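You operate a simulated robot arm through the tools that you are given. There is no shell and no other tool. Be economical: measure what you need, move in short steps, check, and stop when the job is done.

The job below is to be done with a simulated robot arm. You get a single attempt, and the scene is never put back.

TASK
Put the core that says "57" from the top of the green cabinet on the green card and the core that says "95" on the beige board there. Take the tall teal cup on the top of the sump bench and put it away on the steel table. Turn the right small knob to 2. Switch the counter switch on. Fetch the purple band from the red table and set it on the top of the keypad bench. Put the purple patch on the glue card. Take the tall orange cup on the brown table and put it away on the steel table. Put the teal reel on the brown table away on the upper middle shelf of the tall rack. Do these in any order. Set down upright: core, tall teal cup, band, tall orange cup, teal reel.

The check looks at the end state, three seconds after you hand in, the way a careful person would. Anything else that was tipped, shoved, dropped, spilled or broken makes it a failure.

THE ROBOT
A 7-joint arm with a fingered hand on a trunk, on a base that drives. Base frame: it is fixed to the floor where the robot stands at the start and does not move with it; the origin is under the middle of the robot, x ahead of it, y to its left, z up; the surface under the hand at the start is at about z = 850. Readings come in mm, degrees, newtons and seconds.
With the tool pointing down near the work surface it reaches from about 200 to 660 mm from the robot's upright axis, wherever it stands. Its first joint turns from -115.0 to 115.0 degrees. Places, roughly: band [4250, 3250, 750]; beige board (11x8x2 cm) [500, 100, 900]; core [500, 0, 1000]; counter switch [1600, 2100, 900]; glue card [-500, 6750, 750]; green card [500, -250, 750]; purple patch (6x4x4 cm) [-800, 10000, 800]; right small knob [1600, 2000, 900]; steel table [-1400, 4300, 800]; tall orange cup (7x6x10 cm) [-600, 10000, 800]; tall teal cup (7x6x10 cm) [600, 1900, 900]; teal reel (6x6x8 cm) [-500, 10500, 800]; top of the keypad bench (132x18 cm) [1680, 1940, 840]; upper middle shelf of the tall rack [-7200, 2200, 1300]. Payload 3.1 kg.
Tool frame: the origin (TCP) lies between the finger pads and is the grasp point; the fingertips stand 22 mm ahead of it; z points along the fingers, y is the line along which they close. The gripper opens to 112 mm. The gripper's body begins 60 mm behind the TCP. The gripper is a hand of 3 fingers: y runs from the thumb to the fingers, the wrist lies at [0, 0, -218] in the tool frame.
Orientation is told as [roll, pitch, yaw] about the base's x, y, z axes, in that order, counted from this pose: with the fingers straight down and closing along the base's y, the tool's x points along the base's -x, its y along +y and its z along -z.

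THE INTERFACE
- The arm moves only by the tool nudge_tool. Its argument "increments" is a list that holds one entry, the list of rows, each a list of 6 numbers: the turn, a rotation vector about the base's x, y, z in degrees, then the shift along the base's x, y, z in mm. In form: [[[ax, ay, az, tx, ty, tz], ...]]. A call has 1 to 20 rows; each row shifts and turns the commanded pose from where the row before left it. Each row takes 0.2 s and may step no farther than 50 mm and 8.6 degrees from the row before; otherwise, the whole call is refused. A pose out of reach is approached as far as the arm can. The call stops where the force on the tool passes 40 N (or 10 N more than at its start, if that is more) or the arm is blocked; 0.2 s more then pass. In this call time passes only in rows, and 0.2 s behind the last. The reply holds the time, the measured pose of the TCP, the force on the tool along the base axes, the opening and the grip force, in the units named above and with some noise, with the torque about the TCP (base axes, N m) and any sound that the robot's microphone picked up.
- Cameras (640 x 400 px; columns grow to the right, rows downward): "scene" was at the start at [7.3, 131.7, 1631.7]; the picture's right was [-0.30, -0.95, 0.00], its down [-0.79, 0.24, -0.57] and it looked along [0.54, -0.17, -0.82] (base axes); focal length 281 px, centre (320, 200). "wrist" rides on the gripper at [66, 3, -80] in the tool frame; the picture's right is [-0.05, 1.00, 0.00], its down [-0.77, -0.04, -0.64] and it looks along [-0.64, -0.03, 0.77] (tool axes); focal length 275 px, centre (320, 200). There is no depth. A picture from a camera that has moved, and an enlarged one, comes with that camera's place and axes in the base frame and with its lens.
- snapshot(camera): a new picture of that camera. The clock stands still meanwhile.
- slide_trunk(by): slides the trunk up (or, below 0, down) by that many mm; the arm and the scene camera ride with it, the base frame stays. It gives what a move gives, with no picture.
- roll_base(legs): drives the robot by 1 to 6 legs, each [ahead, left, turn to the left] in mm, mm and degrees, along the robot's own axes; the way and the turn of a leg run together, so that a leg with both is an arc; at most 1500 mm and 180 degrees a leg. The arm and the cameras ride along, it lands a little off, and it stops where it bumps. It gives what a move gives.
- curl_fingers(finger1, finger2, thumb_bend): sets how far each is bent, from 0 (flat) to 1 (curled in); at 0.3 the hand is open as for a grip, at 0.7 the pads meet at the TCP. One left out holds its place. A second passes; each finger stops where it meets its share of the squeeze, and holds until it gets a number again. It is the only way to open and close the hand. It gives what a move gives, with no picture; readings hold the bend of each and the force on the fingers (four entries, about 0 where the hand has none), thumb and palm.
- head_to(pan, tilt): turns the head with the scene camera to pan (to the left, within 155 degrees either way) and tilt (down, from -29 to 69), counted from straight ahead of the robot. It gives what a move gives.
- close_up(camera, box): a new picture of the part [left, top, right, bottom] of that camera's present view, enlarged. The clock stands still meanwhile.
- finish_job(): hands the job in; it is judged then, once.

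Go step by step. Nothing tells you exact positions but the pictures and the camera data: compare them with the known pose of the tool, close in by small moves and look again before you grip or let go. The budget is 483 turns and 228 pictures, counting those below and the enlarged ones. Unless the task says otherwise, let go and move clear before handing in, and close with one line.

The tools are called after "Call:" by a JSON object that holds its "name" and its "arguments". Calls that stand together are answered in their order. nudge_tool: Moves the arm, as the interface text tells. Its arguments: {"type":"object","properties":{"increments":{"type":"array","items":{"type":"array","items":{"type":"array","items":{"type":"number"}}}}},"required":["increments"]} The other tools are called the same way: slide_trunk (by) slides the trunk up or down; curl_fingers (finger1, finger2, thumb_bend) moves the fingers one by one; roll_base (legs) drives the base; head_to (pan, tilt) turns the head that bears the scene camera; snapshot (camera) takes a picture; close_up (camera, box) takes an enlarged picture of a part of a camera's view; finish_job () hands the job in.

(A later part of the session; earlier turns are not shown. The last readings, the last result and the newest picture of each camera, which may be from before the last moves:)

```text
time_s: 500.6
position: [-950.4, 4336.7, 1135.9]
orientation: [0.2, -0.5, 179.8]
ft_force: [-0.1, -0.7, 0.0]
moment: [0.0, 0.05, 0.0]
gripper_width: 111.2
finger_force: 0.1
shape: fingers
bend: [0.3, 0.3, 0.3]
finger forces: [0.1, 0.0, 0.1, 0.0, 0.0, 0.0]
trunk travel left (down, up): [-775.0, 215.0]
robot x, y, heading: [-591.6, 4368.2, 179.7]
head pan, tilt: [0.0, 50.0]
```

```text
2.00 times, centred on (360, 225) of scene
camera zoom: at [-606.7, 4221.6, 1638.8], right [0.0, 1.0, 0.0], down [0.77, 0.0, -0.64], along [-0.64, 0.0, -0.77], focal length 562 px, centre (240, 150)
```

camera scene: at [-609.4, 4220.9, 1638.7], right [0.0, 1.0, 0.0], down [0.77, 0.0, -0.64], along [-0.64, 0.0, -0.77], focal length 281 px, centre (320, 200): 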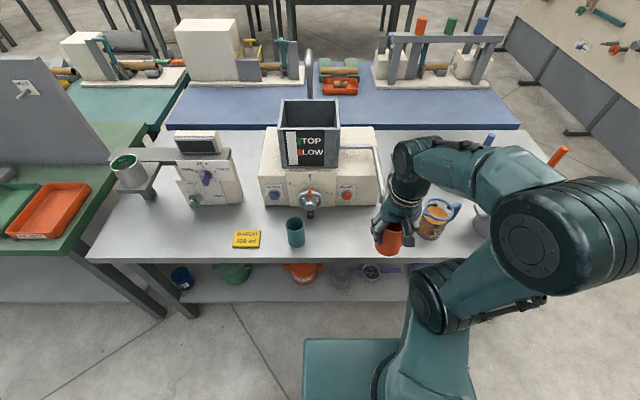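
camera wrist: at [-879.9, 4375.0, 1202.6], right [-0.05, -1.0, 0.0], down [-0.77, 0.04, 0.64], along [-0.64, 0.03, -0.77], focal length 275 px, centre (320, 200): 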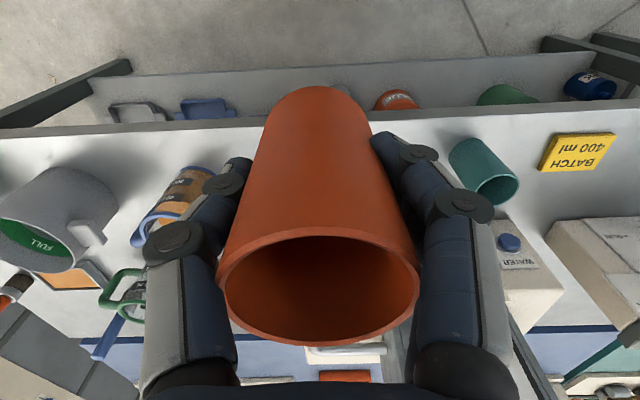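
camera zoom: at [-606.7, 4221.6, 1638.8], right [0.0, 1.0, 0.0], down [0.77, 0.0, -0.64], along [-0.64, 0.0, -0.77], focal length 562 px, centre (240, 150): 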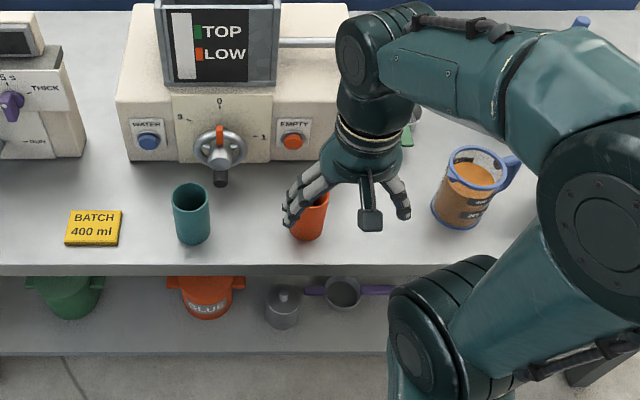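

Both cups stand on the steel table. Next is the east side (knob, switch, band), so I'll back off, turn east and look for a path.

Call:
{"name": "roll_base", "arguments": {"legs": [[-320, 0, 0], [0, 0, 180]]}}

Call:
{"name": "slide_trunk", "arguments": {"by": 200}}

Call:
{"name": "head_to", "arguments": {"pan": 10, "tilt": 20}}

Call:
{"name": "snapshot", "arguments": {"camera": "scene"}}

Call:
{"name": "head_to", "arguments": {"pan": -40, "tilt": 20}}

Call:
{"name": "snapshot", "arguments": {"camera": "scene"}}

```text
time_s: 510.1
position: [91.7, 4409.5, 1133.6]
orientation: [0.2, -0.4, 0.0]
ft_force: [0.5, 0.5, 0.0]
moment: [0.03, -0.02, 0.01]
gripper_width: 111.1
finger_force: 0.0
shape: fingers
bend: [0.3, 0.3, 0.3]
finger forces: [0.0, 0.0, 0.0, 0.1, 0.0, 0.1]
trunk travel left (down, up): [-775.0, 215.0]
robot x, y, heading: [-268.4, 4369.7, 0.0]
head pan, tilt: [0.0, 50.0]
```

```text
time_s: 512.3
position: [91.4, 4410.0, 1335.0]
orientation: [0.1, -0.4, 0.0]
ft_force: [-1.3, 0.6, 0.6]
moment: [-0.01, 0.02, -0.01]
gripper_width: 111.2
finger_force: 0.1
shape: fingers
bend: [0.3, 0.3, 0.3]
finger forces: [0.0, 0.0, 0.0, 0.0, 0.0, 0.1]
trunk travel left (down, up): [-975.0, 15.0]
robot x, y, heading: [-270.7, 4374.7, 0.1]
head pan, tilt: [0.0, 50.0]
```

```text
time_s: 513.3
position: [91.0, 4408.9, 1334.8]
orientation: [0.0, -0.4, 0.0]
ft_force: [0.5, 0.0, 0.4]
moment: [0.0, 0.02, 0.0]
gripper_width: 111.4
finger_force: 0.1
shape: fingers
bend: [0.3, 0.3, 0.3]
finger forces: [0.0, 0.0, 0.0, 0.0, 0.0, 0.0]
trunk travel left (down, up): [-975.0, 15.0]
robot x, y, heading: [-268.7, 4373.4, 0.0]
head pan, tilt: [10.0, 20.0]
```

```text
109 pictures are left
camera scene: at [-239.3, 4541.1, 1884.2], right [0.17, -0.98, 0.0], down [-0.34, -0.06, -0.94], along [0.93, 0.16, -0.34], focal length 281 px, centre (320, 200)
```

scene: 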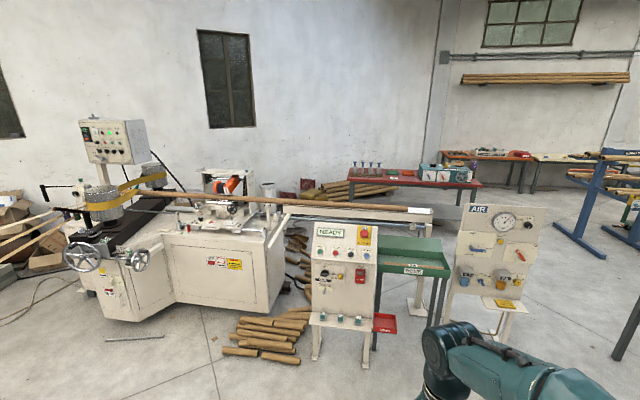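

```text
time_s: 514.5
position: [92.1, 4408.1, 1335.0]
orientation: [0.1, -0.4, 0.0]
ft_force: [-0.4, -1.4, -0.3]
moment: [0.02, -0.01, 0.02]
gripper_width: 111.4
finger_force: 0.1
shape: fingers
bend: [0.3, 0.3, 0.3]
finger forces: [0.0, 0.1, 0.0, 0.1, 0.0, 0.1]
trunk travel left (down, up): [-975.0, 15.0]
robot x, y, heading: [-267.8, 4366.5, 0.2]
head pan, tilt: [-40.0, 20.0]
```

```text
108 pictures are left
camera scene: at [-259.4, 4465.2, 1884.3], right [-0.64, -0.77, 0.0], down [-0.26, 0.22, -0.94], along [0.72, -0.6, -0.34], focal length 281 px, centre (320, 200)
```

scene: 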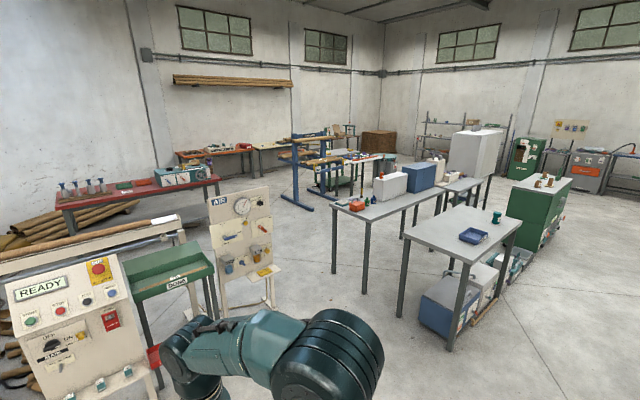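

There's a gap of about 750 mm between the keypad bench's north end (y ≈ 2620) and the AIR panel (y ≈ 3360). I'll go to its mouth and measure again.

Call:
{"name": "roll_base", "arguments": {"legs": [[0, -1230, 0], [1200, 0, 0]]}}

Call:
{"name": "head_to", "arguments": {"pan": 0, "tilt": 40}}

Call:
{"name": "snapshot", "arguments": {"camera": "scene"}}

```text
time_s: 526.4
position: [1298.6, 3145.2, 1334.0]
orientation: [0.1, -0.5, -1.2]
ft_force: [-1.4, 0.9, -0.4]
moment: [0.0, -0.04, -0.03]
gripper_width: 111.1
finger_force: 0.1
shape: fingers
bend: [0.3, 0.3, 0.3]
finger forces: [0.0, 0.0, 0.1, 0.1, 0.0, 0.1]
trunk travel left (down, up): [-975.0, 15.0]
robot x, y, heading: [936.3, 3113.6, -1.2]
head pan, tilt: [-40.0, 20.0]
```

```text
time_s: 527.5
position: [1298.1, 3145.0, 1334.7]
orientation: [0.1, -0.3, -1.1]
ft_force: [-0.8, 0.3, 0.1]
moment: [-0.01, -0.01, 0.03]
gripper_width: 111.1
finger_force: 0.0
shape: fingers
bend: [0.3, 0.3, 0.3]
finger forces: [0.0, 0.1, 0.0, 0.0, 0.0, 0.1]
trunk travel left (down, up): [-975.0, 15.0]
robot x, y, heading: [933.5, 3113.2, -1.1]
head pan, tilt: [0.0, 40.0]
```

```text
107 pictures are left
camera scene: at [962.7, 3268.1, 1852.9], right [-0.02, -1.0, 0.0], down [-0.64, 0.01, -0.77], along [0.77, -0.02, -0.64], focal length 281 px, centre (320, 200)
```

scene: 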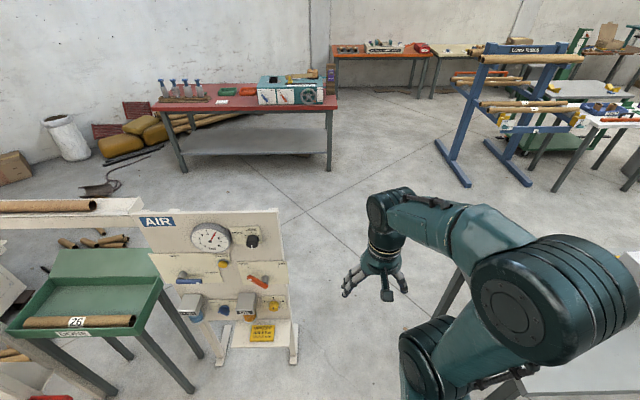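

The gap runs y 2620–3375, so I'll centre on y ≈ 2998 and drive through.

Call:
{"name": "roll_base", "arguments": {"legs": [[0, -118, 1.1], [1450, 0, 0]]}}

Call:
{"name": "head_to", "arguments": {"pan": -80, "tilt": 25}}

Call:
{"name": "snapshot", "arguments": {"camera": "scene"}}

Call:
{"name": "head_to", "arguments": {"pan": 5, "tilt": 25}}

Call:
{"name": "snapshot", "arguments": {"camera": "scene"}}

```text
time_s: 535.5
position: [2741.5, 3034.8, 1334.6]
orientation: [0.1, -0.4, 0.0]
ft_force: [-0.5, 0.7, -0.4]
moment: [0.02, -0.01, 0.02]
gripper_width: 111.2
finger_force: 0.2
shape: fingers
bend: [0.3, 0.3, 0.3]
finger forces: [0.0, 0.0, 0.0, 0.1, 0.0, 0.0]
trunk travel left (down, up): [-975.0, 15.0]
robot x, y, heading: [2377.5, 2999.5, -0.4]
head pan, tilt: [0.0, 40.0]
```

```text
time_s: 537.0
position: [2740.6, 3035.8, 1335.7]
orientation: [0.1, -0.4, -0.2]
ft_force: [-1.2, 0.0, 0.1]
moment: [0.0, 0.0, 0.0]
gripper_width: 111.3
finger_force: 0.1
shape: fingers
bend: [0.3, 0.3, 0.3]
finger forces: [0.0, 0.1, 0.0, 0.1, 0.1, 0.0]
trunk travel left (down, up): [-975.0, 15.0]
robot x, y, heading: [2381.9, 2997.9, -0.1]
head pan, tilt: [-80.0, 25.0]
```

```text
106 pictures are left
camera scene: at [2334.9, 3061.4, 1876.2], right [-0.98, -0.17, 0.0], down [-0.07, 0.42, -0.91], along [0.16, -0.89, -0.42], focal length 281 px, centre (320, 200)
```

scene: 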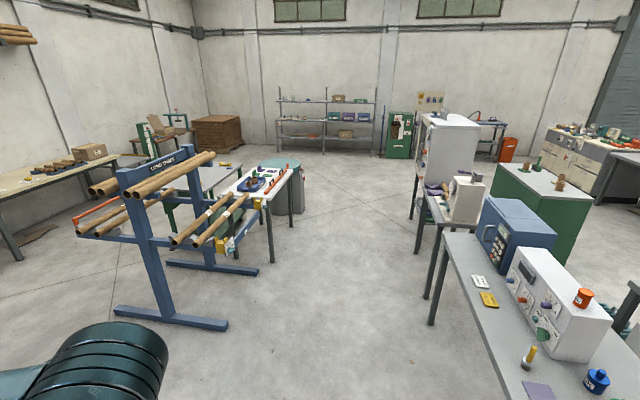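

```text
time_s: 538.6
position: [2741.4, 3035.6, 1335.4]
orientation: [0.1, -0.4, -0.1]
ft_force: [0.4, 0.3, -0.5]
moment: [-0.02, -0.04, -0.02]
gripper_width: 111.1
finger_force: 0.1
shape: fingers
bend: [0.3, 0.3, 0.3]
finger forces: [0.1, 0.0, 0.0, 0.0, 0.0, 0.0]
trunk travel left (down, up): [-975.0, 15.0]
robot x, y, heading: [2380.0, 2997.9, -0.2]
head pan, tilt: [5.0, 25.0]
```

```text
105 pictures are left
camera scene: at [2410.8, 3159.9, 1876.2], right [0.08, -1.0, 0.0], down [-0.42, -0.04, -0.91], along [0.9, 0.08, -0.42], focal length 281 px, centre (320, 200)
```

scene: 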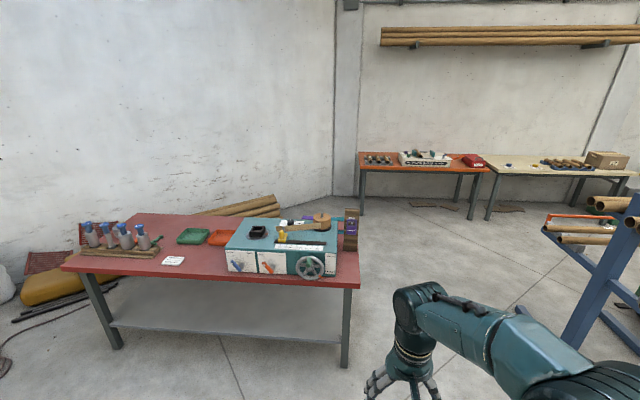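

Call:
{"name": "close_up", "arguments": {"camera": "scene", "box": [160, 190, 380, 300]}}

Call:
{"name": "head_to", "arguments": {"pan": -110, "tilt": 35}}

Call:
{"name": "snapshot", "arguments": {"camera": "scene"}}

```text
2.91 times, centred on (270, 245) of scene
camera zoom: at [2410.8, 3159.9, 1876.2], right [0.08, -1.0, 0.0], down [-0.42, -0.04, -0.91], along [0.9, 0.08, -0.42], focal length 818 px, centre (466, 69)
```

zoom: 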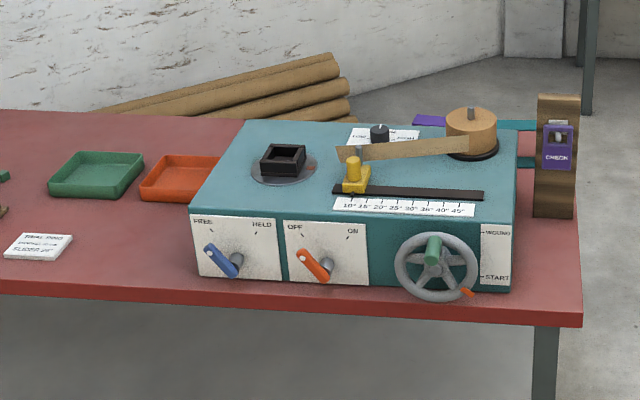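

```text
time_s: 540.5
position: [2741.4, 3035.1, 1334.3]
orientation: [0.1, -0.4, -0.1]
ft_force: [0.5, 0.9, -0.1]
moment: [-0.04, -0.01, -0.01]
gripper_width: 111.3
finger_force: 0.0
shape: fingers
bend: [0.3, 0.3, 0.3]
finger forces: [0.0, 0.0, 0.0, 0.1, 0.0, 0.0]
trunk travel left (down, up): [-975.0, 15.0]
robot x, y, heading: [2380.0, 2998.5, -0.4]
head pan, tilt: [-110.0, 35.0]
```

```text
103 pictures are left
camera scene: at [2288.8, 3069.4, 1860.4], right [-0.94, 0.34, 0.0], down [0.2, 0.54, -0.82], along [-0.28, -0.77, -0.57], focal length 281 px, centre (320, 200)
```

scene: 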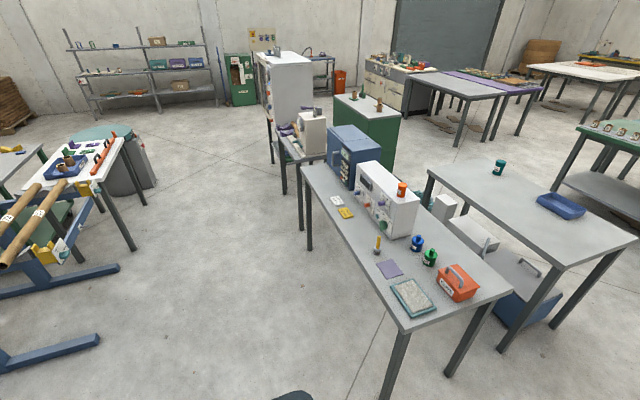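

Call:
{"name": "close_up", "arguments": {"camera": "scene", "box": [310, 120, 510, 330]}}

```text
1.90 times, centred on (410, 225) of scene
camera zoom: at [2288.8, 3069.4, 1860.4], right [-0.94, 0.34, 0.0], down [0.2, 0.54, -0.82], along [-0.28, -0.77, -0.57], focal length 535 px, centre (149, 152)
```

zoom: 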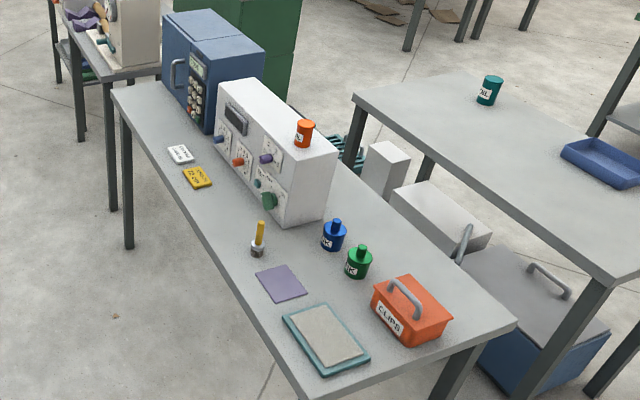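

I'll turn to face the keypad bench and strafe alongside the white panel box.

Call:
{"name": "roll_base", "arguments": {"legs": [[0, 0, 180], [0, 960, 0]]}}

Call:
{"name": "slide_trunk", "arguments": {"by": -200}}

Call:
{"name": "head_to", "arguments": {"pan": 0, "tilt": 40}}

Call:
{"name": "snapshot", "arguments": {"camera": "scene"}}

```text
time_s: 552.9
position: [2017.4, 2008.4, 1333.6]
orientation: [0.1, -0.5, 180.0]
ft_force: [-0.7, -0.5, 0.0]
moment: [-0.02, 0.02, 0.01]
gripper_width: 111.5
finger_force: 0.0
shape: fingers
bend: [0.3, 0.3, 0.3]
finger forces: [0.1, 0.0, 0.1, 0.0, 0.1, 0.1]
trunk travel left (down, up): [-975.0, 15.0]
robot x, y, heading: [2378.1, 2043.2, -180.0]
head pan, tilt: [-110.0, 35.0]
```

```text
time_s: 555.0
position: [2018.5, 2008.8, 1134.0]
orientation: [0.1, -0.4, 180.1]
ft_force: [0.2, -0.3, 0.7]
moment: [0.0, 0.0, 0.01]
gripper_width: 111.4
finger_force: 0.0
shape: fingers
bend: [0.3, 0.3, 0.3]
finger forces: [0.1, 0.0, 0.0, 0.1, 0.0, 0.0]
trunk travel left (down, up): [-775.0, 215.0]
robot x, y, heading: [2379.7, 2044.2, -179.9]
head pan, tilt: [-110.0, 35.0]
```

```text
time_s: 556.9
position: [2017.7, 2007.7, 1134.9]
orientation: [0.1, -0.4, 180.1]
ft_force: [0.0, -1.3, 0.8]
moment: [-0.01, 0.0, -0.03]
gripper_width: 111.1
finger_force: 0.0
shape: fingers
bend: [0.3, 0.3, 0.3]
finger forces: [0.0, 0.0, 0.0, 0.1, 0.0, 0.0]
trunk travel left (down, up): [-775.0, 215.0]
robot x, y, heading: [2379.0, 2042.3, -180.0]
head pan, tilt: [0.0, 40.0]
```

```text
101 pictures are left
camera scene: at [2352.3, 1892.6, 1652.9], right [0.0, 1.0, 0.0], down [0.64, 0.0, -0.77], along [-0.77, 0.0, -0.64], focal length 281 px, centre (320, 200)
```

scene: 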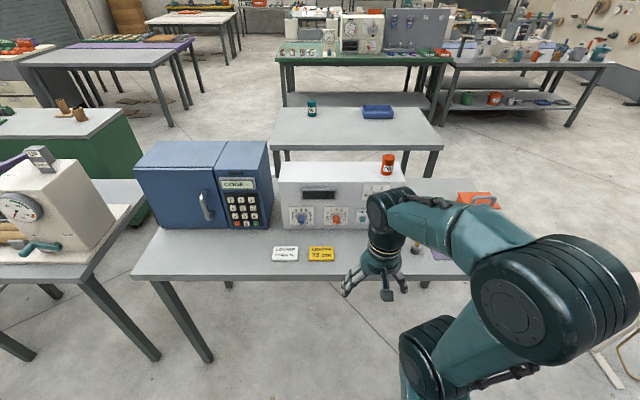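

Let me zoom in on the white panel's controls.

Call:
{"name": "close_up", "arguments": {"camera": "scene", "box": [265, 150, 425, 270]}}

Call:
{"name": "nudge_tool", "arguments": {"increments": [[[0, 0, 0, 0, 45, 0], [0, 0, 0, 10, 45, 0], [0, 0, 0, 10, 45, 0], [0, 0, 0, 10, 45, 0], [0, 0, 0, 10, 40, 0]]]}}

Call:
{"name": "close_up", "arguments": {"camera": "scene", "box": [275, 150, 435, 270]}}

```text
3.33 times, centred on (345, 210) of scene
camera zoom: at [2352.3, 1892.6, 1652.9], right [0.0, 1.0, 0.0], down [0.64, 0.0, -0.77], along [-0.77, 0.0, -0.64], focal length 937 px, centre (237, 167)
```

zoom: 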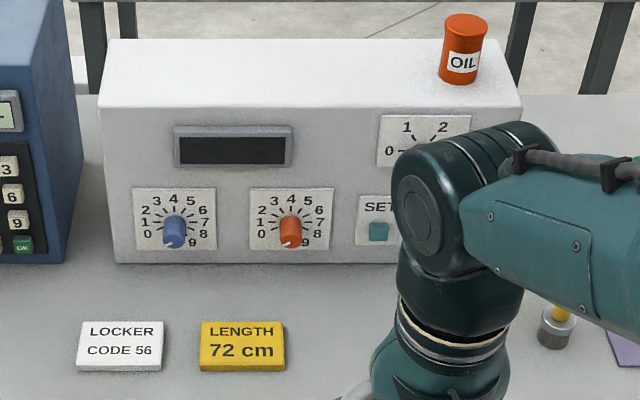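

```text
time_s: 558.1
position: [2056.2, 2229.0, 1131.9]
orientation: [0.3, -0.4, -179.9]
ft_force: [0.5, 0.9, -0.7]
moment: [-0.01, 0.0, 0.01]
gripper_width: 111.3
finger_force: 0.1
shape: fingers
bend: [0.3, 0.3, 0.3]
finger forces: [0.0, 0.0, 0.0, 0.0, 0.0, 0.1]
trunk travel left (down, up): [-775.0, 215.0]
robot x, y, heading: [2380.0, 2042.2, -180.2]
head pan, tilt: [0.0, 40.0]
```

```text
3.33 times, centred on (355, 210) of scene
camera zoom: at [2352.9, 1893.9, 1653.0], right [0.0, 1.0, 0.0], down [0.64, 0.0, -0.77], along [-0.77, 0.0, -0.64], focal length 937 px, centre (203, 167)
```

zoom: 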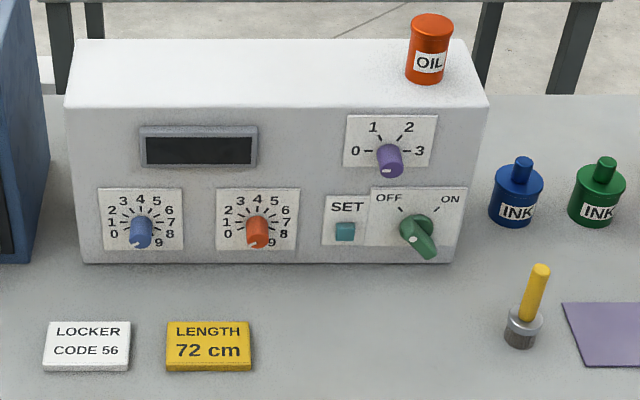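

Call:
{"name": "close_up", "arguments": {"camera": "scene", "box": [318, 195, 398, 245]}}

Call:
{"name": "close_up", "arguments": {"camera": "scene", "box": [280, 195, 360, 245]}}

```text
8.00 times, centred on (358, 220) of scene
camera zoom: at [2352.9, 1893.9, 1653.0], right [0.0, 1.0, 0.0], down [0.64, 0.0, -0.77], along [-0.77, 0.0, -0.64], focal length 2249 px, centre (16, 40)
```

zoom: 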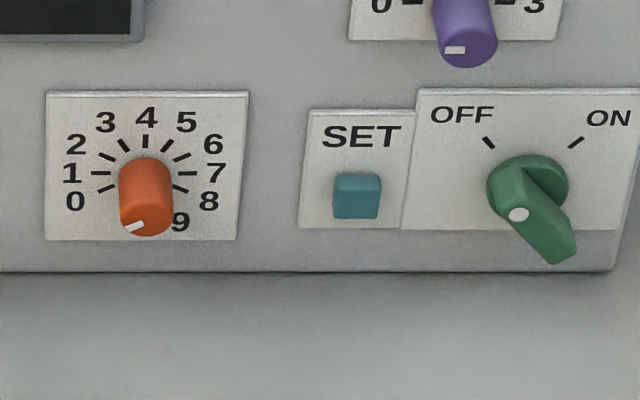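

```text
8.00 times, centred on (320, 220) of scene
camera zoom: at [2352.9, 1893.9, 1653.0], right [0.0, 1.0, 0.0], down [0.64, 0.0, -0.77], along [-0.77, 0.0, -0.64], focal length 2249 px, centre (320, 40)
```

zoom: 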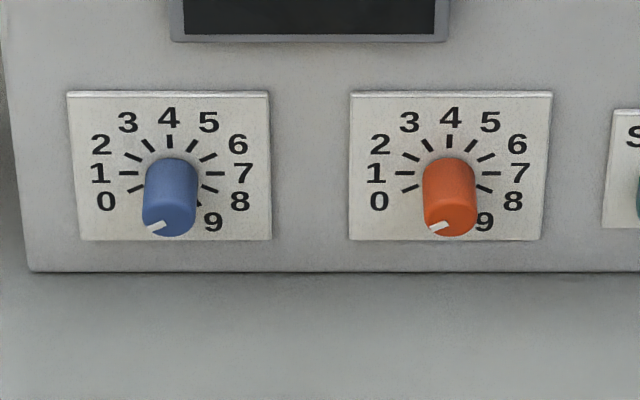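

The red knob is the right small knob: axis at about (1602 tip, 1955, 917), now at 0, with 30° per digit, so 2 is a 60° clockwise turn. The green switch at about (2136, 916) points to OFF. I'll reorient the hand to point at the panel, with its camera on the side and a 15° tilt.

Call:
{"name": "curl_fingers", "arguments": {"finger1": 0.5, "finger2": 0.5, "thumb_bend": 0.5}}

Call:
{"name": "nudge_tool", "arguments": {"increments": [[[0, 0, -7.5, -25, -34, 0], [0, 0, -7.5, -25, -34, 0], [0, 0, -7.5, -25, -34, 0], [0, 0, -7.5, -25, -34, 0], [0, 0, -7.5, -25, -34, 0], [0, 0, -7.5, -25, -34, 0], [0, 0, -7.5, -25, -34, 0], [0, 0, -7.5, -25, -34, 0]]]}}

Call:
{"name": "nudge_tool", "arguments": {"increments": [[[0, 8.33, 0, 0, 0, -5], [0, 8.33, 0, 0, 0, -10], [0, 8.33, 0, 0, 0, -10], [0, 8.33, 0, 0, 0, -10], [0, 8.33, 0, 0, 0, -15], [0, 8.33, 0, 0, 0, -15], [0, 8.33, 0, 0, 0, -15], [0, 8.33, 0, 0, 0, -15], [0, 8.33, 0, 0, 0, -15]]]}}

Call:
{"name": "snapshot", "arguments": {"camera": "wrist"}}

```text
time_s: 559.1
position: [2056.5, 2227.2, 1132.0]
orientation: [0.1, -0.3, 180.0]
ft_force: [0.8, -0.2, -0.4]
moment: [0.06, -0.04, -0.01]
gripper_width: 55.7
finger_force: 0.0
shape: fingers
bend: [0.5, 0.5, 0.5]
finger forces: [0.1, 0.1, 0.0, 0.0, 0.1, 0.0]
trunk travel left (down, up): [-775.0, 215.0]
robot x, y, heading: [2378.2, 2043.6, -180.1]
head pan, tilt: [0.0, 40.0]
```

```text
time_s: 560.9
position: [1856.3, 1951.9, 1132.3]
orientation: [0.0, -0.4, 119.9]
ft_force: [-0.4, -1.3, -0.8]
moment: [0.03, -0.02, -0.01]
gripper_width: 55.6
finger_force: 0.1
shape: fingers
bend: [0.5, 0.5, 0.5]
finger forces: [0.0, 0.0, 0.1, 0.1, 0.0, 0.1]
trunk travel left (down, up): [-775.0, 215.0]
robot x, y, heading: [2377.8, 2042.6, -180.0]
head pan, tilt: [0.0, 40.0]
```

```text
time_s: 562.9
position: [1832.9, 1923.2, 1050.3]
orientation: [62.2, -26.8, 103.8]
ft_force: [0.1, -1.0, 0.5]
moment: [0.02, 0.0, -0.02]
gripper_width: 55.1
finger_force: 0.1
shape: fingers
bend: [0.5, 0.5, 0.5]
finger forces: [0.0, 0.1, 0.0, 0.1, 0.0, 0.0]
out of reach, approached as far as the arm can: row 5, 6, 7
trunk travel left (down, up): [-775.0, 215.0]
robot x, y, heading: [2375.1, 2045.9, -180.2]
head pan, tilt: [0.0, 40.0]
```

```text
96 pictures are left
camera wrist: at [1919.8, 1863.1, 1057.0], right [-0.37, -0.46, 0.81], down [0.43, 0.69, 0.58], along [-0.83, 0.56, -0.06], focal length 275 px, centre (320, 200)
```

wrist: 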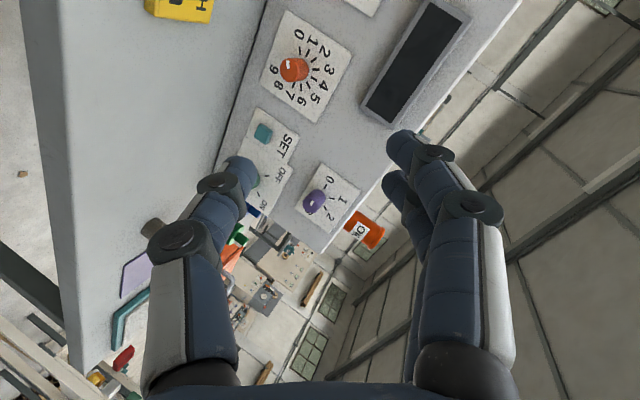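

Call:
{"name": "nudge_tool", "arguments": {"increments": [[[0, 0, 0, -20, 0, 0], [0, 0, 0, -20, 0, 0], [0, 0, 0, -20, 0, 0]]]}}

```text
time_s: 563.7
position: [1775.3, 1925.3, 1051.8]
orientation: [62.2, -26.5, 103.9]
ft_force: [-1.5, -0.3, 0.3]
moment: [-0.01, -0.03, 0.02]
gripper_width: 55.3
finger_force: 0.1
shape: fingers
bend: [0.5, 0.5, 0.5]
finger forces: [0.0, 0.0, 0.0, 0.0, 0.0, 0.0]
trunk travel left (down, up): [-775.0, 215.0]
robot x, y, heading: [2379.9, 2045.9, -180.0]
head pan, tilt: [0.0, 40.0]
```

Call:
{"name": "nudge_tool", "arguments": {"increments": [[[0, 5, 0, 0, 10, -15], [0, 5, 0, 0, 10, -15], [0, 0, 0, 0, 10, -15]]]}}

Call:
{"name": "snapshot", "arguments": {"camera": "wrist"}}

Call:
{"name": "snapshot", "arguments": {"camera": "scene"}}

```text
time_s: 564.5
position: [1775.4, 1955.3, 1007.9]
orientation: [73.4, -28.5, 98.8]
ft_force: [0.1, 0.4, 0.2]
moment: [-0.01, 0.01, 0.01]
gripper_width: 55.3
finger_force: 0.0
shape: fingers
bend: [0.5, 0.5, 0.5]
finger forces: [0.1, 0.0, 0.0, 0.0, 0.1, 0.1]
trunk travel left (down, up): [-775.0, 215.0]
robot x, y, heading: [2378.2, 2044.0, -179.9]
head pan, tilt: [0.0, 40.0]
```

```text
95 pictures are left
camera wrist: at [1861.6, 1896.5, 999.2], right [-0.22, -0.45, 0.86], down [0.52, 0.69, 0.5], along [-0.82, 0.56, 0.08], focal length 275 px, centre (320, 200)
```

wrist: 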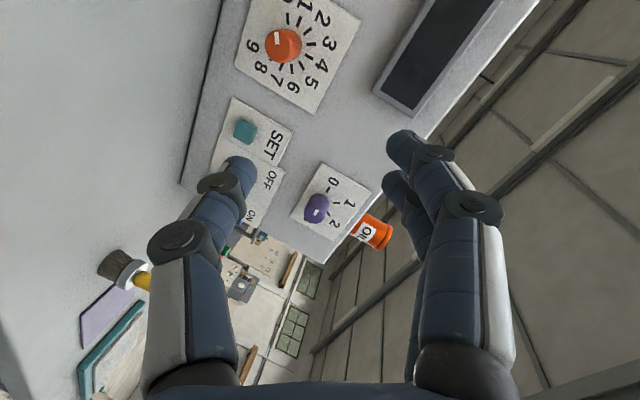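

```text
94 pictures are left
camera scene: at [2351.5, 1893.1, 1652.9], right [0.0, 1.0, 0.0], down [0.64, 0.0, -0.77], along [-0.77, 0.0, -0.64], focal length 281 px, centre (320, 200)
```

scene: 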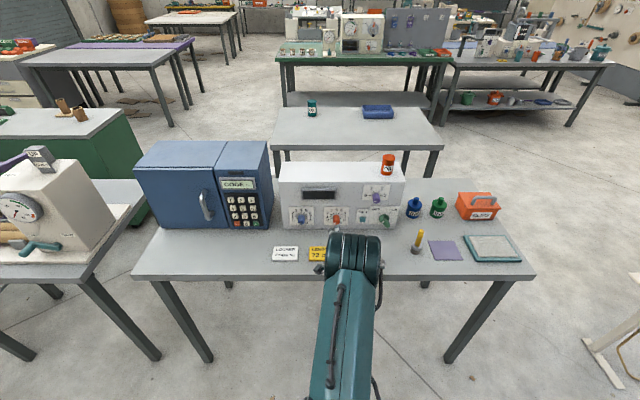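

The hand now points at the panel with a 15° tilt. I'll move up close in front of the red knob at (1602, 1953, 920).

Call:
{"name": "nudge_tool", "arguments": {"increments": [[[0, 0, 0, -20, 0, -30], [0, 0, 0, -20, -1, -30], [0, 0, 0, -30, -1, -27], [0, 0, 0, -40, 0, 0]]]}}

Call:
{"name": "snapshot", "arguments": {"camera": "wrist"}}

Call:
{"name": "close_up", "arguments": {"camera": "scene", "box": [280, 160, 400, 260]}}

```text
time_s: 565.5
position: [1663.0, 1955.9, 918.3]
orientation: [73.3, -28.5, 98.8]
ft_force: [-0.4, 0.4, 0.5]
moment: [0.01, 0.0, -0.02]
gripper_width: 55.3
finger_force: 0.0
shape: fingers
bend: [0.5, 0.5, 0.5]
finger forces: [0.1, 0.0, 0.1, 0.1, 0.1, 0.1]
trunk travel left (down, up): [-775.0, 215.0]
robot x, y, heading: [2375.5, 2047.3, -180.0]
head pan, tilt: [0.0, 40.0]
```

```text
93 pictures are left
camera wrist: at [1748.6, 1896.5, 910.8], right [-0.22, -0.45, 0.86], down [0.52, 0.69, 0.5], along [-0.82, 0.56, 0.08], focal length 275 px, centre (320, 200)
```

wrist: 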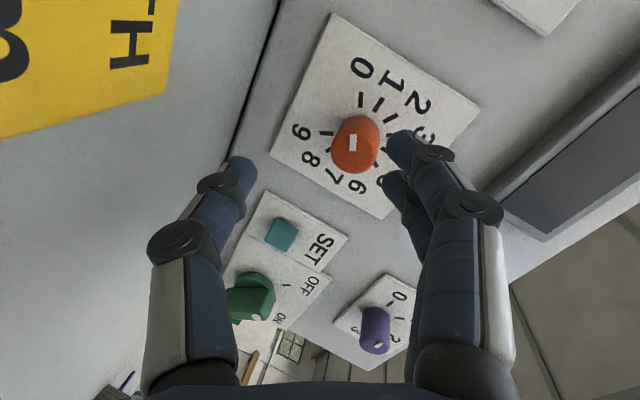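

```text
4.00 times, centred on (340, 210) of scene
camera zoom: at [2350.9, 1893.1, 1652.9], right [0.0, 1.0, 0.0], down [0.64, 0.0, -0.77], along [-0.77, 0.0, -0.64], focal length 1124 px, centre (240, 160)
```

zoom: 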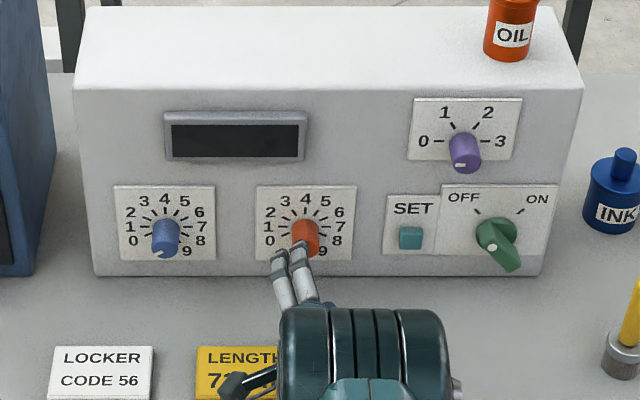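

Call:
{"name": "nudge_tool", "arguments": {"increments": [[[0, 0, 0, -20, -1, 4], [0, 0, 0, -20, -1, 0], [0, 0, 0, -15, 0, 0], [0, 0, 0, -9, 0, 0]]]}}

Call:
{"name": "snapshot", "arguments": {"camera": "wrist"}}

Call:
{"name": "close_up", "arguments": {"camera": "scene", "box": [300, 180, 380, 240]}}

```text
time_s: 566.5
position: [1616.7, 1948.2, 926.7]
orientation: [73.5, -28.6, 99.0]
ft_force: [40.9, 4.0, 10.0]
moment: [-0.14, 1.32, 0.24]
gripper_width: 54.8
finger_force: 19.8
shape: fingers
bend: [0.52, 0.63, 0.5]
finger forces: [8.4, 31.4, 0.1, 0.0, 0.0, 0.1]
trunk travel left (down, up): [-775.0, 215.0]
robot x, y, heading: [2380.3, 2047.7, -179.9]
head pan, tilt: [0.0, 40.0]
stopped in row 4: the force on the tool passed its limit at 49 N (the readings are from after the stop); the commanded pose is now the measured one
```

```text
91 pictures are left
camera wrist: at [1702.6, 1889.7, 918.4], right [-0.21, -0.46, 0.86], down [0.52, 0.7, 0.5], along [-0.83, 0.55, 0.09], focal length 275 px, centre (320, 200)
```

wrist: 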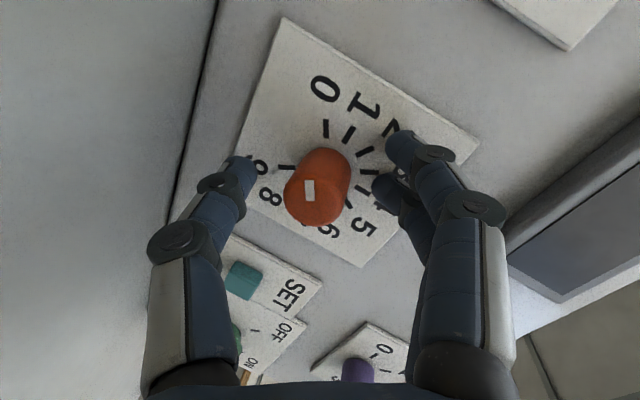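

```text
6.67 times, centred on (340, 210) of scene
camera zoom: at [2367.4, 1894.6, 1653.4], right [0.0, 1.0, 0.0], down [0.64, 0.0, -0.77], along [-0.77, 0.0, -0.64], focal length 1874 px, centre (187, 133)
```

zoom: 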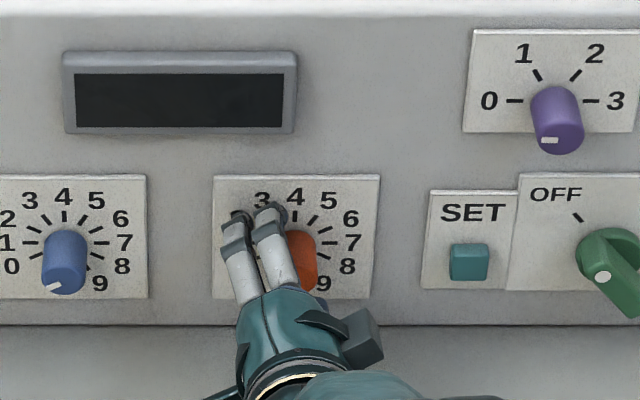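

The fingertips touched the panel face. The knob's end is really at about (1611, 1952, 926), so I'll back off slightly, centre and then grip.

Call:
{"name": "nudge_tool", "arguments": {"increments": [[[0, 0, 0, 5, 3, -1]]]}}

Call:
{"name": "curl_fingers", "arguments": {"finger1": 0.7, "finger2": 0.7, "thumb_bend": 0.7}}

Call:
{"name": "snapshot", "arguments": {"camera": "wrist"}}

```text
time_s: 566.9
position: [1618.1, 1950.2, 924.6]
orientation: [73.3, -28.6, 99.1]
ft_force: [25.6, 0.6, 6.3]
moment: [-0.08, 0.98, 0.1]
gripper_width: 55.5
finger_force: 13.3
shape: fingers
bend: [0.5, 0.6, 0.5]
finger forces: [0.0, 26.2, 0.1, 0.0, 0.0, 0.0]
trunk travel left (down, up): [-775.0, 215.0]
robot x, y, heading: [2382.1, 2048.9, -180.1]
head pan, tilt: [0.0, 40.0]
```

```text
time_s: 567.9
position: [1614.1, 1949.2, 923.8]
orientation: [73.3, -28.7, 99.0]
ft_force: [3.4, -2.0, 11.7]
moment: [-0.01, 0.41, 0.04]
gripper_width: 10.9
finger_force: 10.2
shape: fingers
bend: [0.67, 0.66, 0.67]
finger forces: [2.7, 15.4, 0.0, 0.0, 3.2, 0.0]
trunk travel left (down, up): [-775.0, 215.0]
robot x, y, heading: [2376.8, 2046.0, -179.9]
head pan, tilt: [0.0, 40.0]
```

```text
89 pictures are left
camera wrist: at [1700.4, 1891.4, 914.0], right [-0.22, -0.46, 0.86], down [0.52, 0.7, 0.5], along [-0.83, 0.55, 0.08], focal length 275 px, centre (320, 200)
```

wrist: 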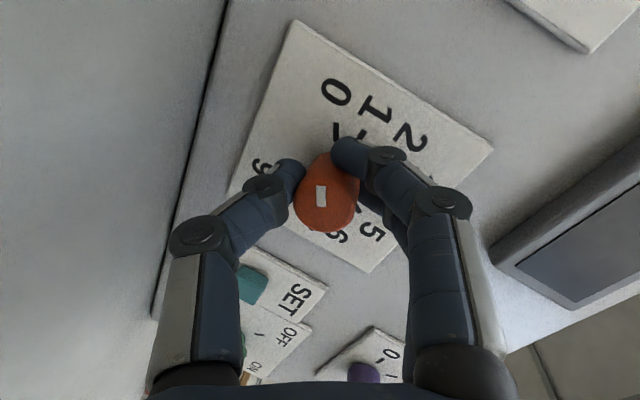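

The fingers hold the knob. I'll tighten slightly and turn by -60° about x in steps.

Call:
{"name": "curl_fingers", "arguments": {"finger1": 0.76, "finger2": 0.74, "thumb_bend": 0.76}}

Call:
{"name": "nudge_tool", "arguments": {"increments": [[[-7.5, 0, 0, 0, 0, 0], [-7.5, 0, 0, 0, 0, 0], [-7.5, 0, 0, 0, 0, 0], [-7.5, 0, 0, 0, 0, 0]]]}}

Call:
{"name": "snapshot", "arguments": {"camera": "wrist"}}

```text
time_s: 568.9
position: [1613.4, 1950.1, 921.6]
orientation: [73.2, -28.6, 99.0]
ft_force: [0.5, -2.5, 8.8]
moment: [-0.05, 0.36, 0.02]
gripper_width: 7.0
finger_force: 15.6
shape: fingers
bend: [0.72, 0.7, 0.68]
finger forces: [6.5, 15.6, 0.1, 0.1, 9.4, 0.0]
trunk travel left (down, up): [-775.0, 215.0]
robot x, y, heading: [2376.9, 2043.7, -179.9]
head pan, tilt: [0.0, 40.0]
```

```text
time_s: 569.9
position: [1613.5, 1949.6, 922.0]
orientation: [77.7, 1.2, 98.2]
ft_force: [-0.9, -5.4, 11.8]
moment: [0.06, 0.41, -0.01]
gripper_width: 6.3
finger_force: 17.0
shape: fingers
bend: [0.73, 0.7, 0.69]
finger forces: [10.8, 14.8, 0.0, 0.0, 7.2, 0.0]
trunk travel left (down, up): [-775.0, 215.0]
robot x, y, heading: [2381.7, 2044.0, -179.8]
head pan, tilt: [0.0, 40.0]
```

```text
88 pictures are left
camera wrist: at [1700.4, 1893.7, 943.6], right [-0.22, 0.04, 0.98], down [0.51, 0.85, 0.08], along [-0.83, 0.52, -0.2], focal length 275 px, centre (320, 200)
```

wrist: 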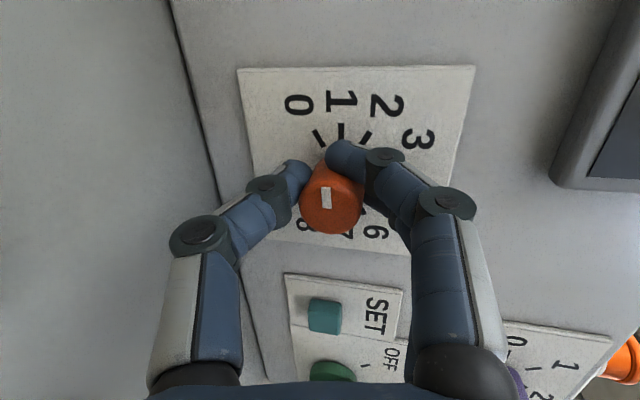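

The knob follows: the mark now points to 1. I'll do another 30°.

Call:
{"name": "nudge_tool", "arguments": {"increments": [[[-7.5, 0, 0, 0, 0, 0], [-7.5, 0, 0, 0, 0, 0], [-7.5, 0, 0, 0, 0, 0], [-7.5, 0, 0, 0, 0, 0]]]}}

Call:
{"name": "snapshot", "arguments": {"camera": "wrist"}}

Call:
{"name": "close_up", "arguments": {"camera": "scene", "box": [300, 180, 380, 240]}}

```text
time_s: 570.9
position: [1614.3, 1948.1, 922.9]
orientation: [82.7, 30.7, 99.8]
ft_force: [-4.2, -11.1, 19.6]
moment: [0.1, 0.4, 0.03]
gripper_width: 7.0
finger_force: 20.4
shape: fingers
bend: [0.72, 0.7, 0.69]
finger forces: [20.2, 12.9, 0.0, 0.0, 7.5, 0.0]
trunk travel left (down, up): [-775.0, 215.0]
robot x, y, heading: [2380.5, 2044.2, -180.1]
head pan, tilt: [0.0, 40.0]
```

```text
87 pictures are left
camera wrist: at [1701.2, 1911.1, 969.3], right [-0.22, 0.52, 0.83], down [0.51, 0.78, -0.36], along [-0.83, 0.34, -0.43], focal length 275 px, centre (320, 200)
```

wrist: 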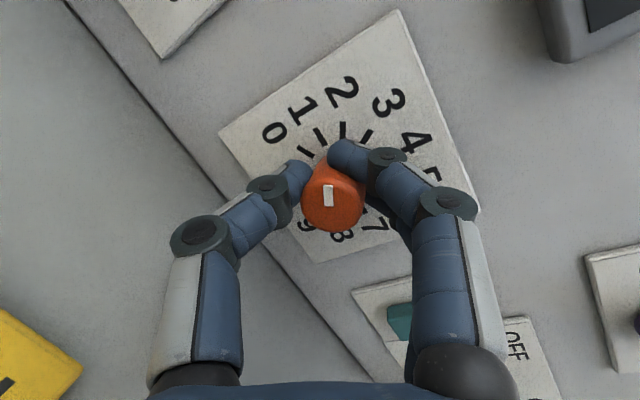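

```text
6.67 times, centred on (340, 210) of scene
camera zoom: at [2357.3, 1890.0, 1652.8], right [0.0, 1.0, 0.0], down [0.64, 0.0, -0.77], along [-0.77, 0.0, -0.64], focal length 1874 px, centre (187, 133)
```

zoom: 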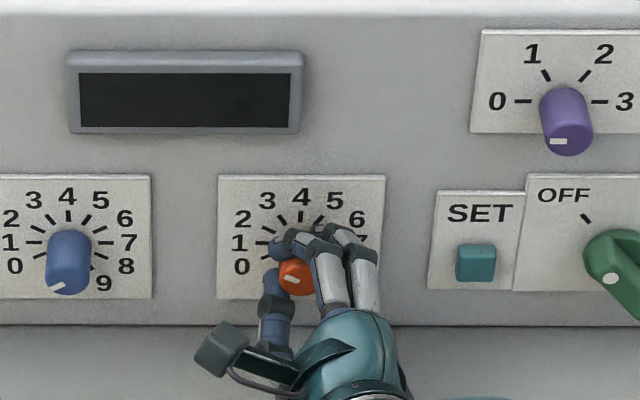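

The mark now points at 2. I'll open the fingers, back straight out and check.

Call:
{"name": "curl_fingers", "arguments": {"finger1": 0.5, "finger2": 0.5, "thumb_bend": 0.5}}

Call:
{"name": "nudge_tool", "arguments": {"increments": [[[0, 0, 0, 15, 0, 0], [0, 0, 0, 25, 0, 0], [0, 0, 0, 35, 0, 15], [0, 0, 0, 40, 0, 25]]]}}

Call:
{"name": "close_up", "arguments": {"camera": "scene", "box": [300, 180, 400, 240]}}

Call:
{"name": "snapshot", "arguments": {"camera": "wrist"}}

```text
time_s: 571.9
position: [1616.0, 1954.9, 921.6]
orientation: [82.3, 30.9, 99.1]
ft_force: [22.7, 7.5, -3.3]
moment: [-0.16, 0.23, -0.58]
gripper_width: 52.1
finger_force: 10.7
shape: fingers
bend: [0.53, 0.61, 0.5]
finger forces: [4.5, 18.2, 0.1, 0.1, 0.0, 0.0]
trunk travel left (down, up): [-775.0, 215.0]
robot x, y, heading: [2374.7, 2044.6, -180.0]
head pan, tilt: [0.0, 40.0]
```

```text
time_s: 572.9
position: [1727.9, 1953.3, 962.1]
orientation: [82.4, 30.7, 99.5]
ft_force: [0.1, 0.4, 0.8]
moment: [0.01, 0.02, 0.01]
gripper_width: 54.6
finger_force: 0.2
shape: fingers
bend: [0.5, 0.5, 0.5]
finger forces: [0.0, 0.1, 0.0, 0.0, 0.0, 0.0]
trunk travel left (down, up): [-775.0, 215.0]
robot x, y, heading: [2382.3, 2050.6, -180.0]
head pan, tilt: [0.0, 40.0]
```

```text
6.40 times, centred on (350, 210) of scene
camera zoom: at [2354.8, 1892.6, 1652.9], right [0.0, 1.0, 0.0], down [0.64, 0.0, -0.77], along [-0.77, 0.0, -0.64], focal length 1799 px, centre (128, 136)
```

zoom: 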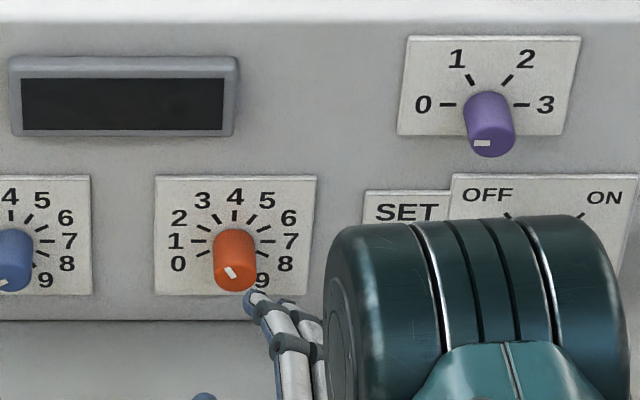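

```text
84 pictures are left
camera wrist: at [1814.9, 1916.1, 1007.7], right [-0.22, 0.52, 0.83], down [0.51, 0.78, -0.35], along [-0.83, 0.35, -0.44], focal length 275 px, centre (320, 200)
```

wrist: 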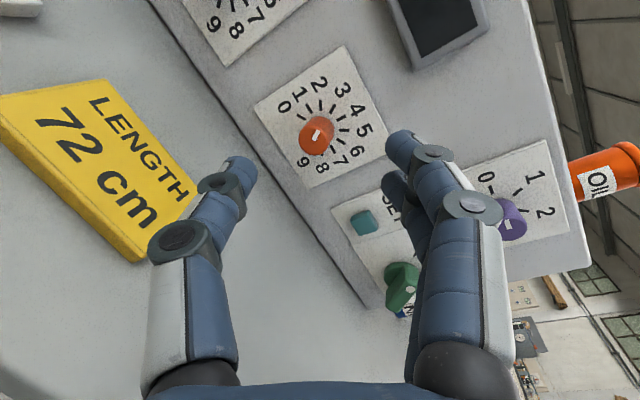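

Call:
{"name": "close_up", "arguments": {"camera": "scene", "box": [322, 205, 352, 230]}}

Call:
{"name": "close_up", "arguments": {"camera": "wrist", "box": [270, 70, 390, 190]}}

```text
16.00 times, centred on (337, 218) of scene
camera zoom: at [2354.8, 1892.6, 1652.9], right [0.0, 1.0, 0.0], down [0.64, 0.0, -0.77], along [-0.77, 0.0, -0.64], focal length 4498 px, centre (48, -80)
```

zoom: 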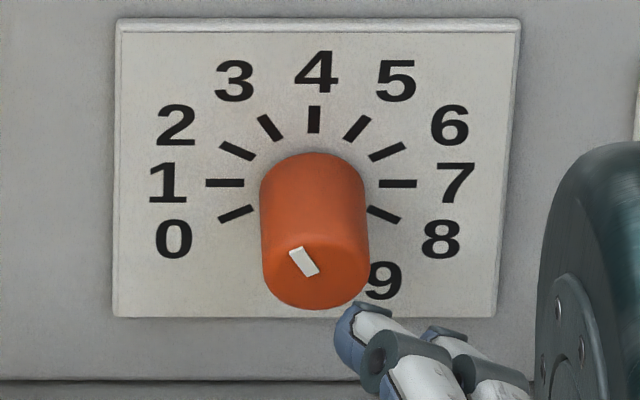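

```text
3.33 times, centred on (330, 130) of wrist
camera zoom: at [1814.9, 1916.1, 1007.7], right [-0.22, 0.52, 0.83], down [0.51, 0.78, -0.35], along [-0.83, 0.35, -0.44], focal length 918 px, centre (287, 433)
```

zoom: 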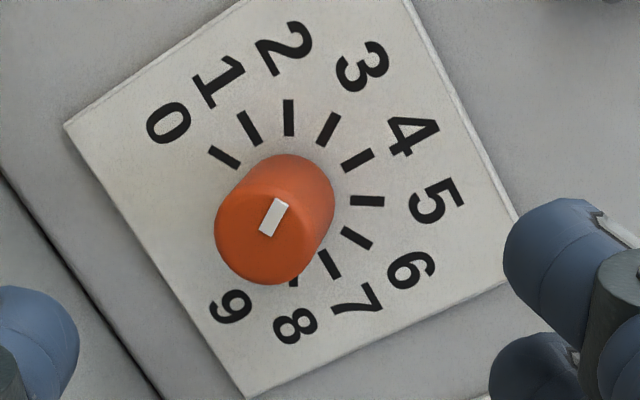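

The release nudged the knob on to about 3 because I was slightly off-axis and touching the face. I'll regrip, better centred on the axis (1952, 925), and turn back.

Call:
{"name": "nudge_tool", "arguments": {"increments": [[[0, 0, 0, -30, 1, -20], [0, 0, 0, -30, 0, -15.5], [0, 0, 0, -25, 0, 0], [0, 0, 0, -21, 0, 0]]]}}

Call:
{"name": "snapshot", "arguments": {"camera": "wrist"}}

```text
time_s: 573.9
position: [1620.6, 1952.8, 924.7]
orientation: [82.3, 30.8, 99.5]
ft_force: [-1.2, 0.3, -0.6]
moment: [-0.01, 0.0, 0.03]
gripper_width: 55.0
finger_force: 0.0
shape: fingers
bend: [0.5, 0.5, 0.5]
finger forces: [0.0, 0.0, 0.0, 0.1, 0.0, 0.0]
trunk travel left (down, up): [-775.0, 215.0]
robot x, y, heading: [2380.6, 2045.9, -179.7]
head pan, tilt: [0.0, 40.0]
```

```text
81 pictures are left
camera wrist: at [1706.9, 1914.6, 970.5], right [-0.22, 0.52, 0.83], down [0.51, 0.78, -0.35], along [-0.83, 0.35, -0.44], focal length 275 px, centre (320, 200)
```

wrist: 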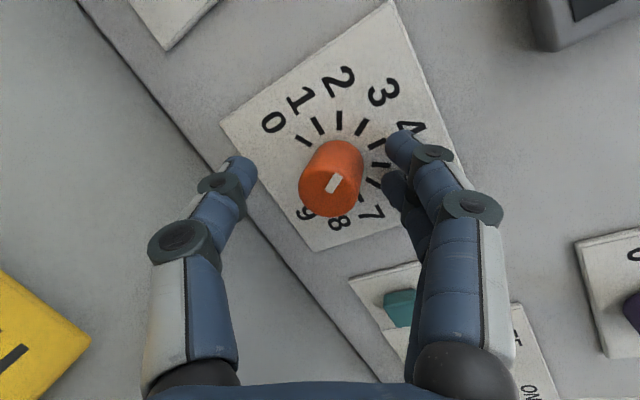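

Call:
{"name": "nudge_tool", "arguments": {"increments": [[[0, 0, 0, 0, 2.5, 3]]]}}

Call:
{"name": "curl_fingers", "arguments": {"finger1": 0.68, "finger2": 0.68, "thumb_bend": 0.68}}

Call:
{"name": "snapshot", "arguments": {"camera": "wrist"}}

```text
time_s: 574.3
position: [1621.0, 1954.6, 927.9]
orientation: [82.3, 30.7, 99.4]
ft_force: [1.0, 0.3, 0.1]
moment: [0.02, -0.03, -0.02]
gripper_width: 54.7
finger_force: 0.1
shape: fingers
bend: [0.5, 0.5, 0.5]
finger forces: [0.0, 0.0, 0.1, 0.0, 0.1, 0.0]
trunk travel left (down, up): [-775.0, 215.0]
robot x, y, heading: [2381.8, 2047.4, -179.9]
head pan, tilt: [0.0, 40.0]
```

```text
time_s: 575.3
position: [1619.9, 1954.2, 927.7]
orientation: [82.3, 30.9, 99.4]
ft_force: [-1.0, -1.0, 0.2]
moment: [-0.01, 0.05, -0.01]
gripper_width: 16.8
finger_force: 5.2
shape: fingers
bend: [0.65, 0.62, 0.65]
finger forces: [1.6, 3.7, 0.0, 0.0, 4.7, 0.1]
trunk travel left (down, up): [-775.0, 215.0]
robot x, y, heading: [2380.1, 2047.2, -180.0]
head pan, tilt: [0.0, 40.0]
```

```text
80 pictures are left
camera wrist: at [1707.2, 1916.8, 973.7], right [-0.22, 0.52, 0.83], down [0.51, 0.78, -0.35], along [-0.83, 0.35, -0.44], focal length 275 px, centre (320, 200)
```

wrist: 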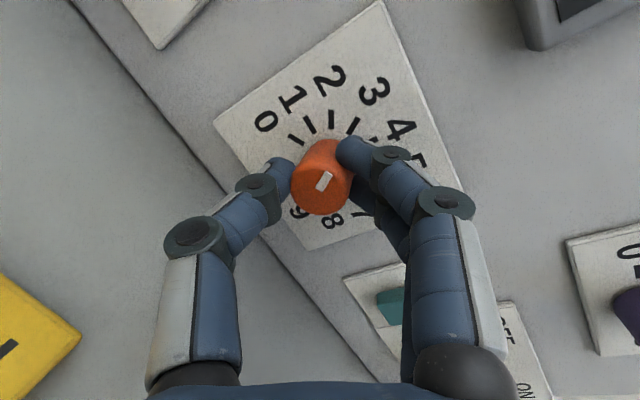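

Call:
{"name": "curl_fingers", "arguments": {"finger1": 0.72, "finger2": 0.7, "thumb_bend": 0.7}}

Call:
{"name": "nudge_tool", "arguments": {"increments": [[[7.5, 0, 0, 0, 0, 0], [7.5, 0, 0, 0, 0, 0], [7.5, 0, 0, 0, 0, 0], [6.5, 0, 0, 0, 0, 0]]]}}

Call:
{"name": "close_up", "arguments": {"camera": "wrist", "box": [220, 60, 420, 260]}}

```text
time_s: 576.3
position: [1621.0, 1955.7, 926.2]
orientation: [82.3, 30.7, 99.4]
ft_force: [-3.7, -0.9, 1.9]
moment: [0.0, 0.06, -0.06]
gripper_width: 15.4
finger_force: 7.7
shape: fingers
bend: [0.68, 0.63, 0.66]
finger forces: [4.1, 4.8, 0.1, 0.1, 6.8, 0.1]
trunk travel left (down, up): [-775.0, 215.0]
robot x, y, heading: [2378.9, 2045.4, -179.8]
head pan, tilt: [0.0, 40.0]
```

```text
time_s: 577.3
position: [1621.5, 1953.1, 927.8]
orientation: [77.8, 1.9, 98.2]
ft_force: [-4.6, -4.8, 1.9]
moment: [0.01, 0.1, 0.08]
gripper_width: 15.5
finger_force: 8.3
shape: fingers
bend: [0.68, 0.63, 0.66]
finger forces: [5.1, 4.8, 0.0, 0.0, 6.8, 0.0]
trunk travel left (down, up): [-775.0, 215.0]
robot x, y, heading: [2380.0, 2045.9, -180.0]
head pan, tilt: [0.0, 40.0]
```

```text
2.00 times, centred on (320, 160) of wrist
camera zoom: at [1707.5, 1898.0, 950.3], right [-0.22, 0.05, 0.97], down [0.51, 0.86, 0.07], along [-0.83, 0.52, -0.21], focal length 551 px, centre (320, 280)
```

zoom: 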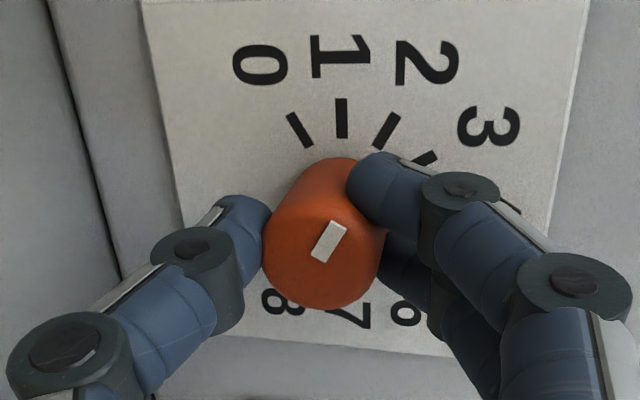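

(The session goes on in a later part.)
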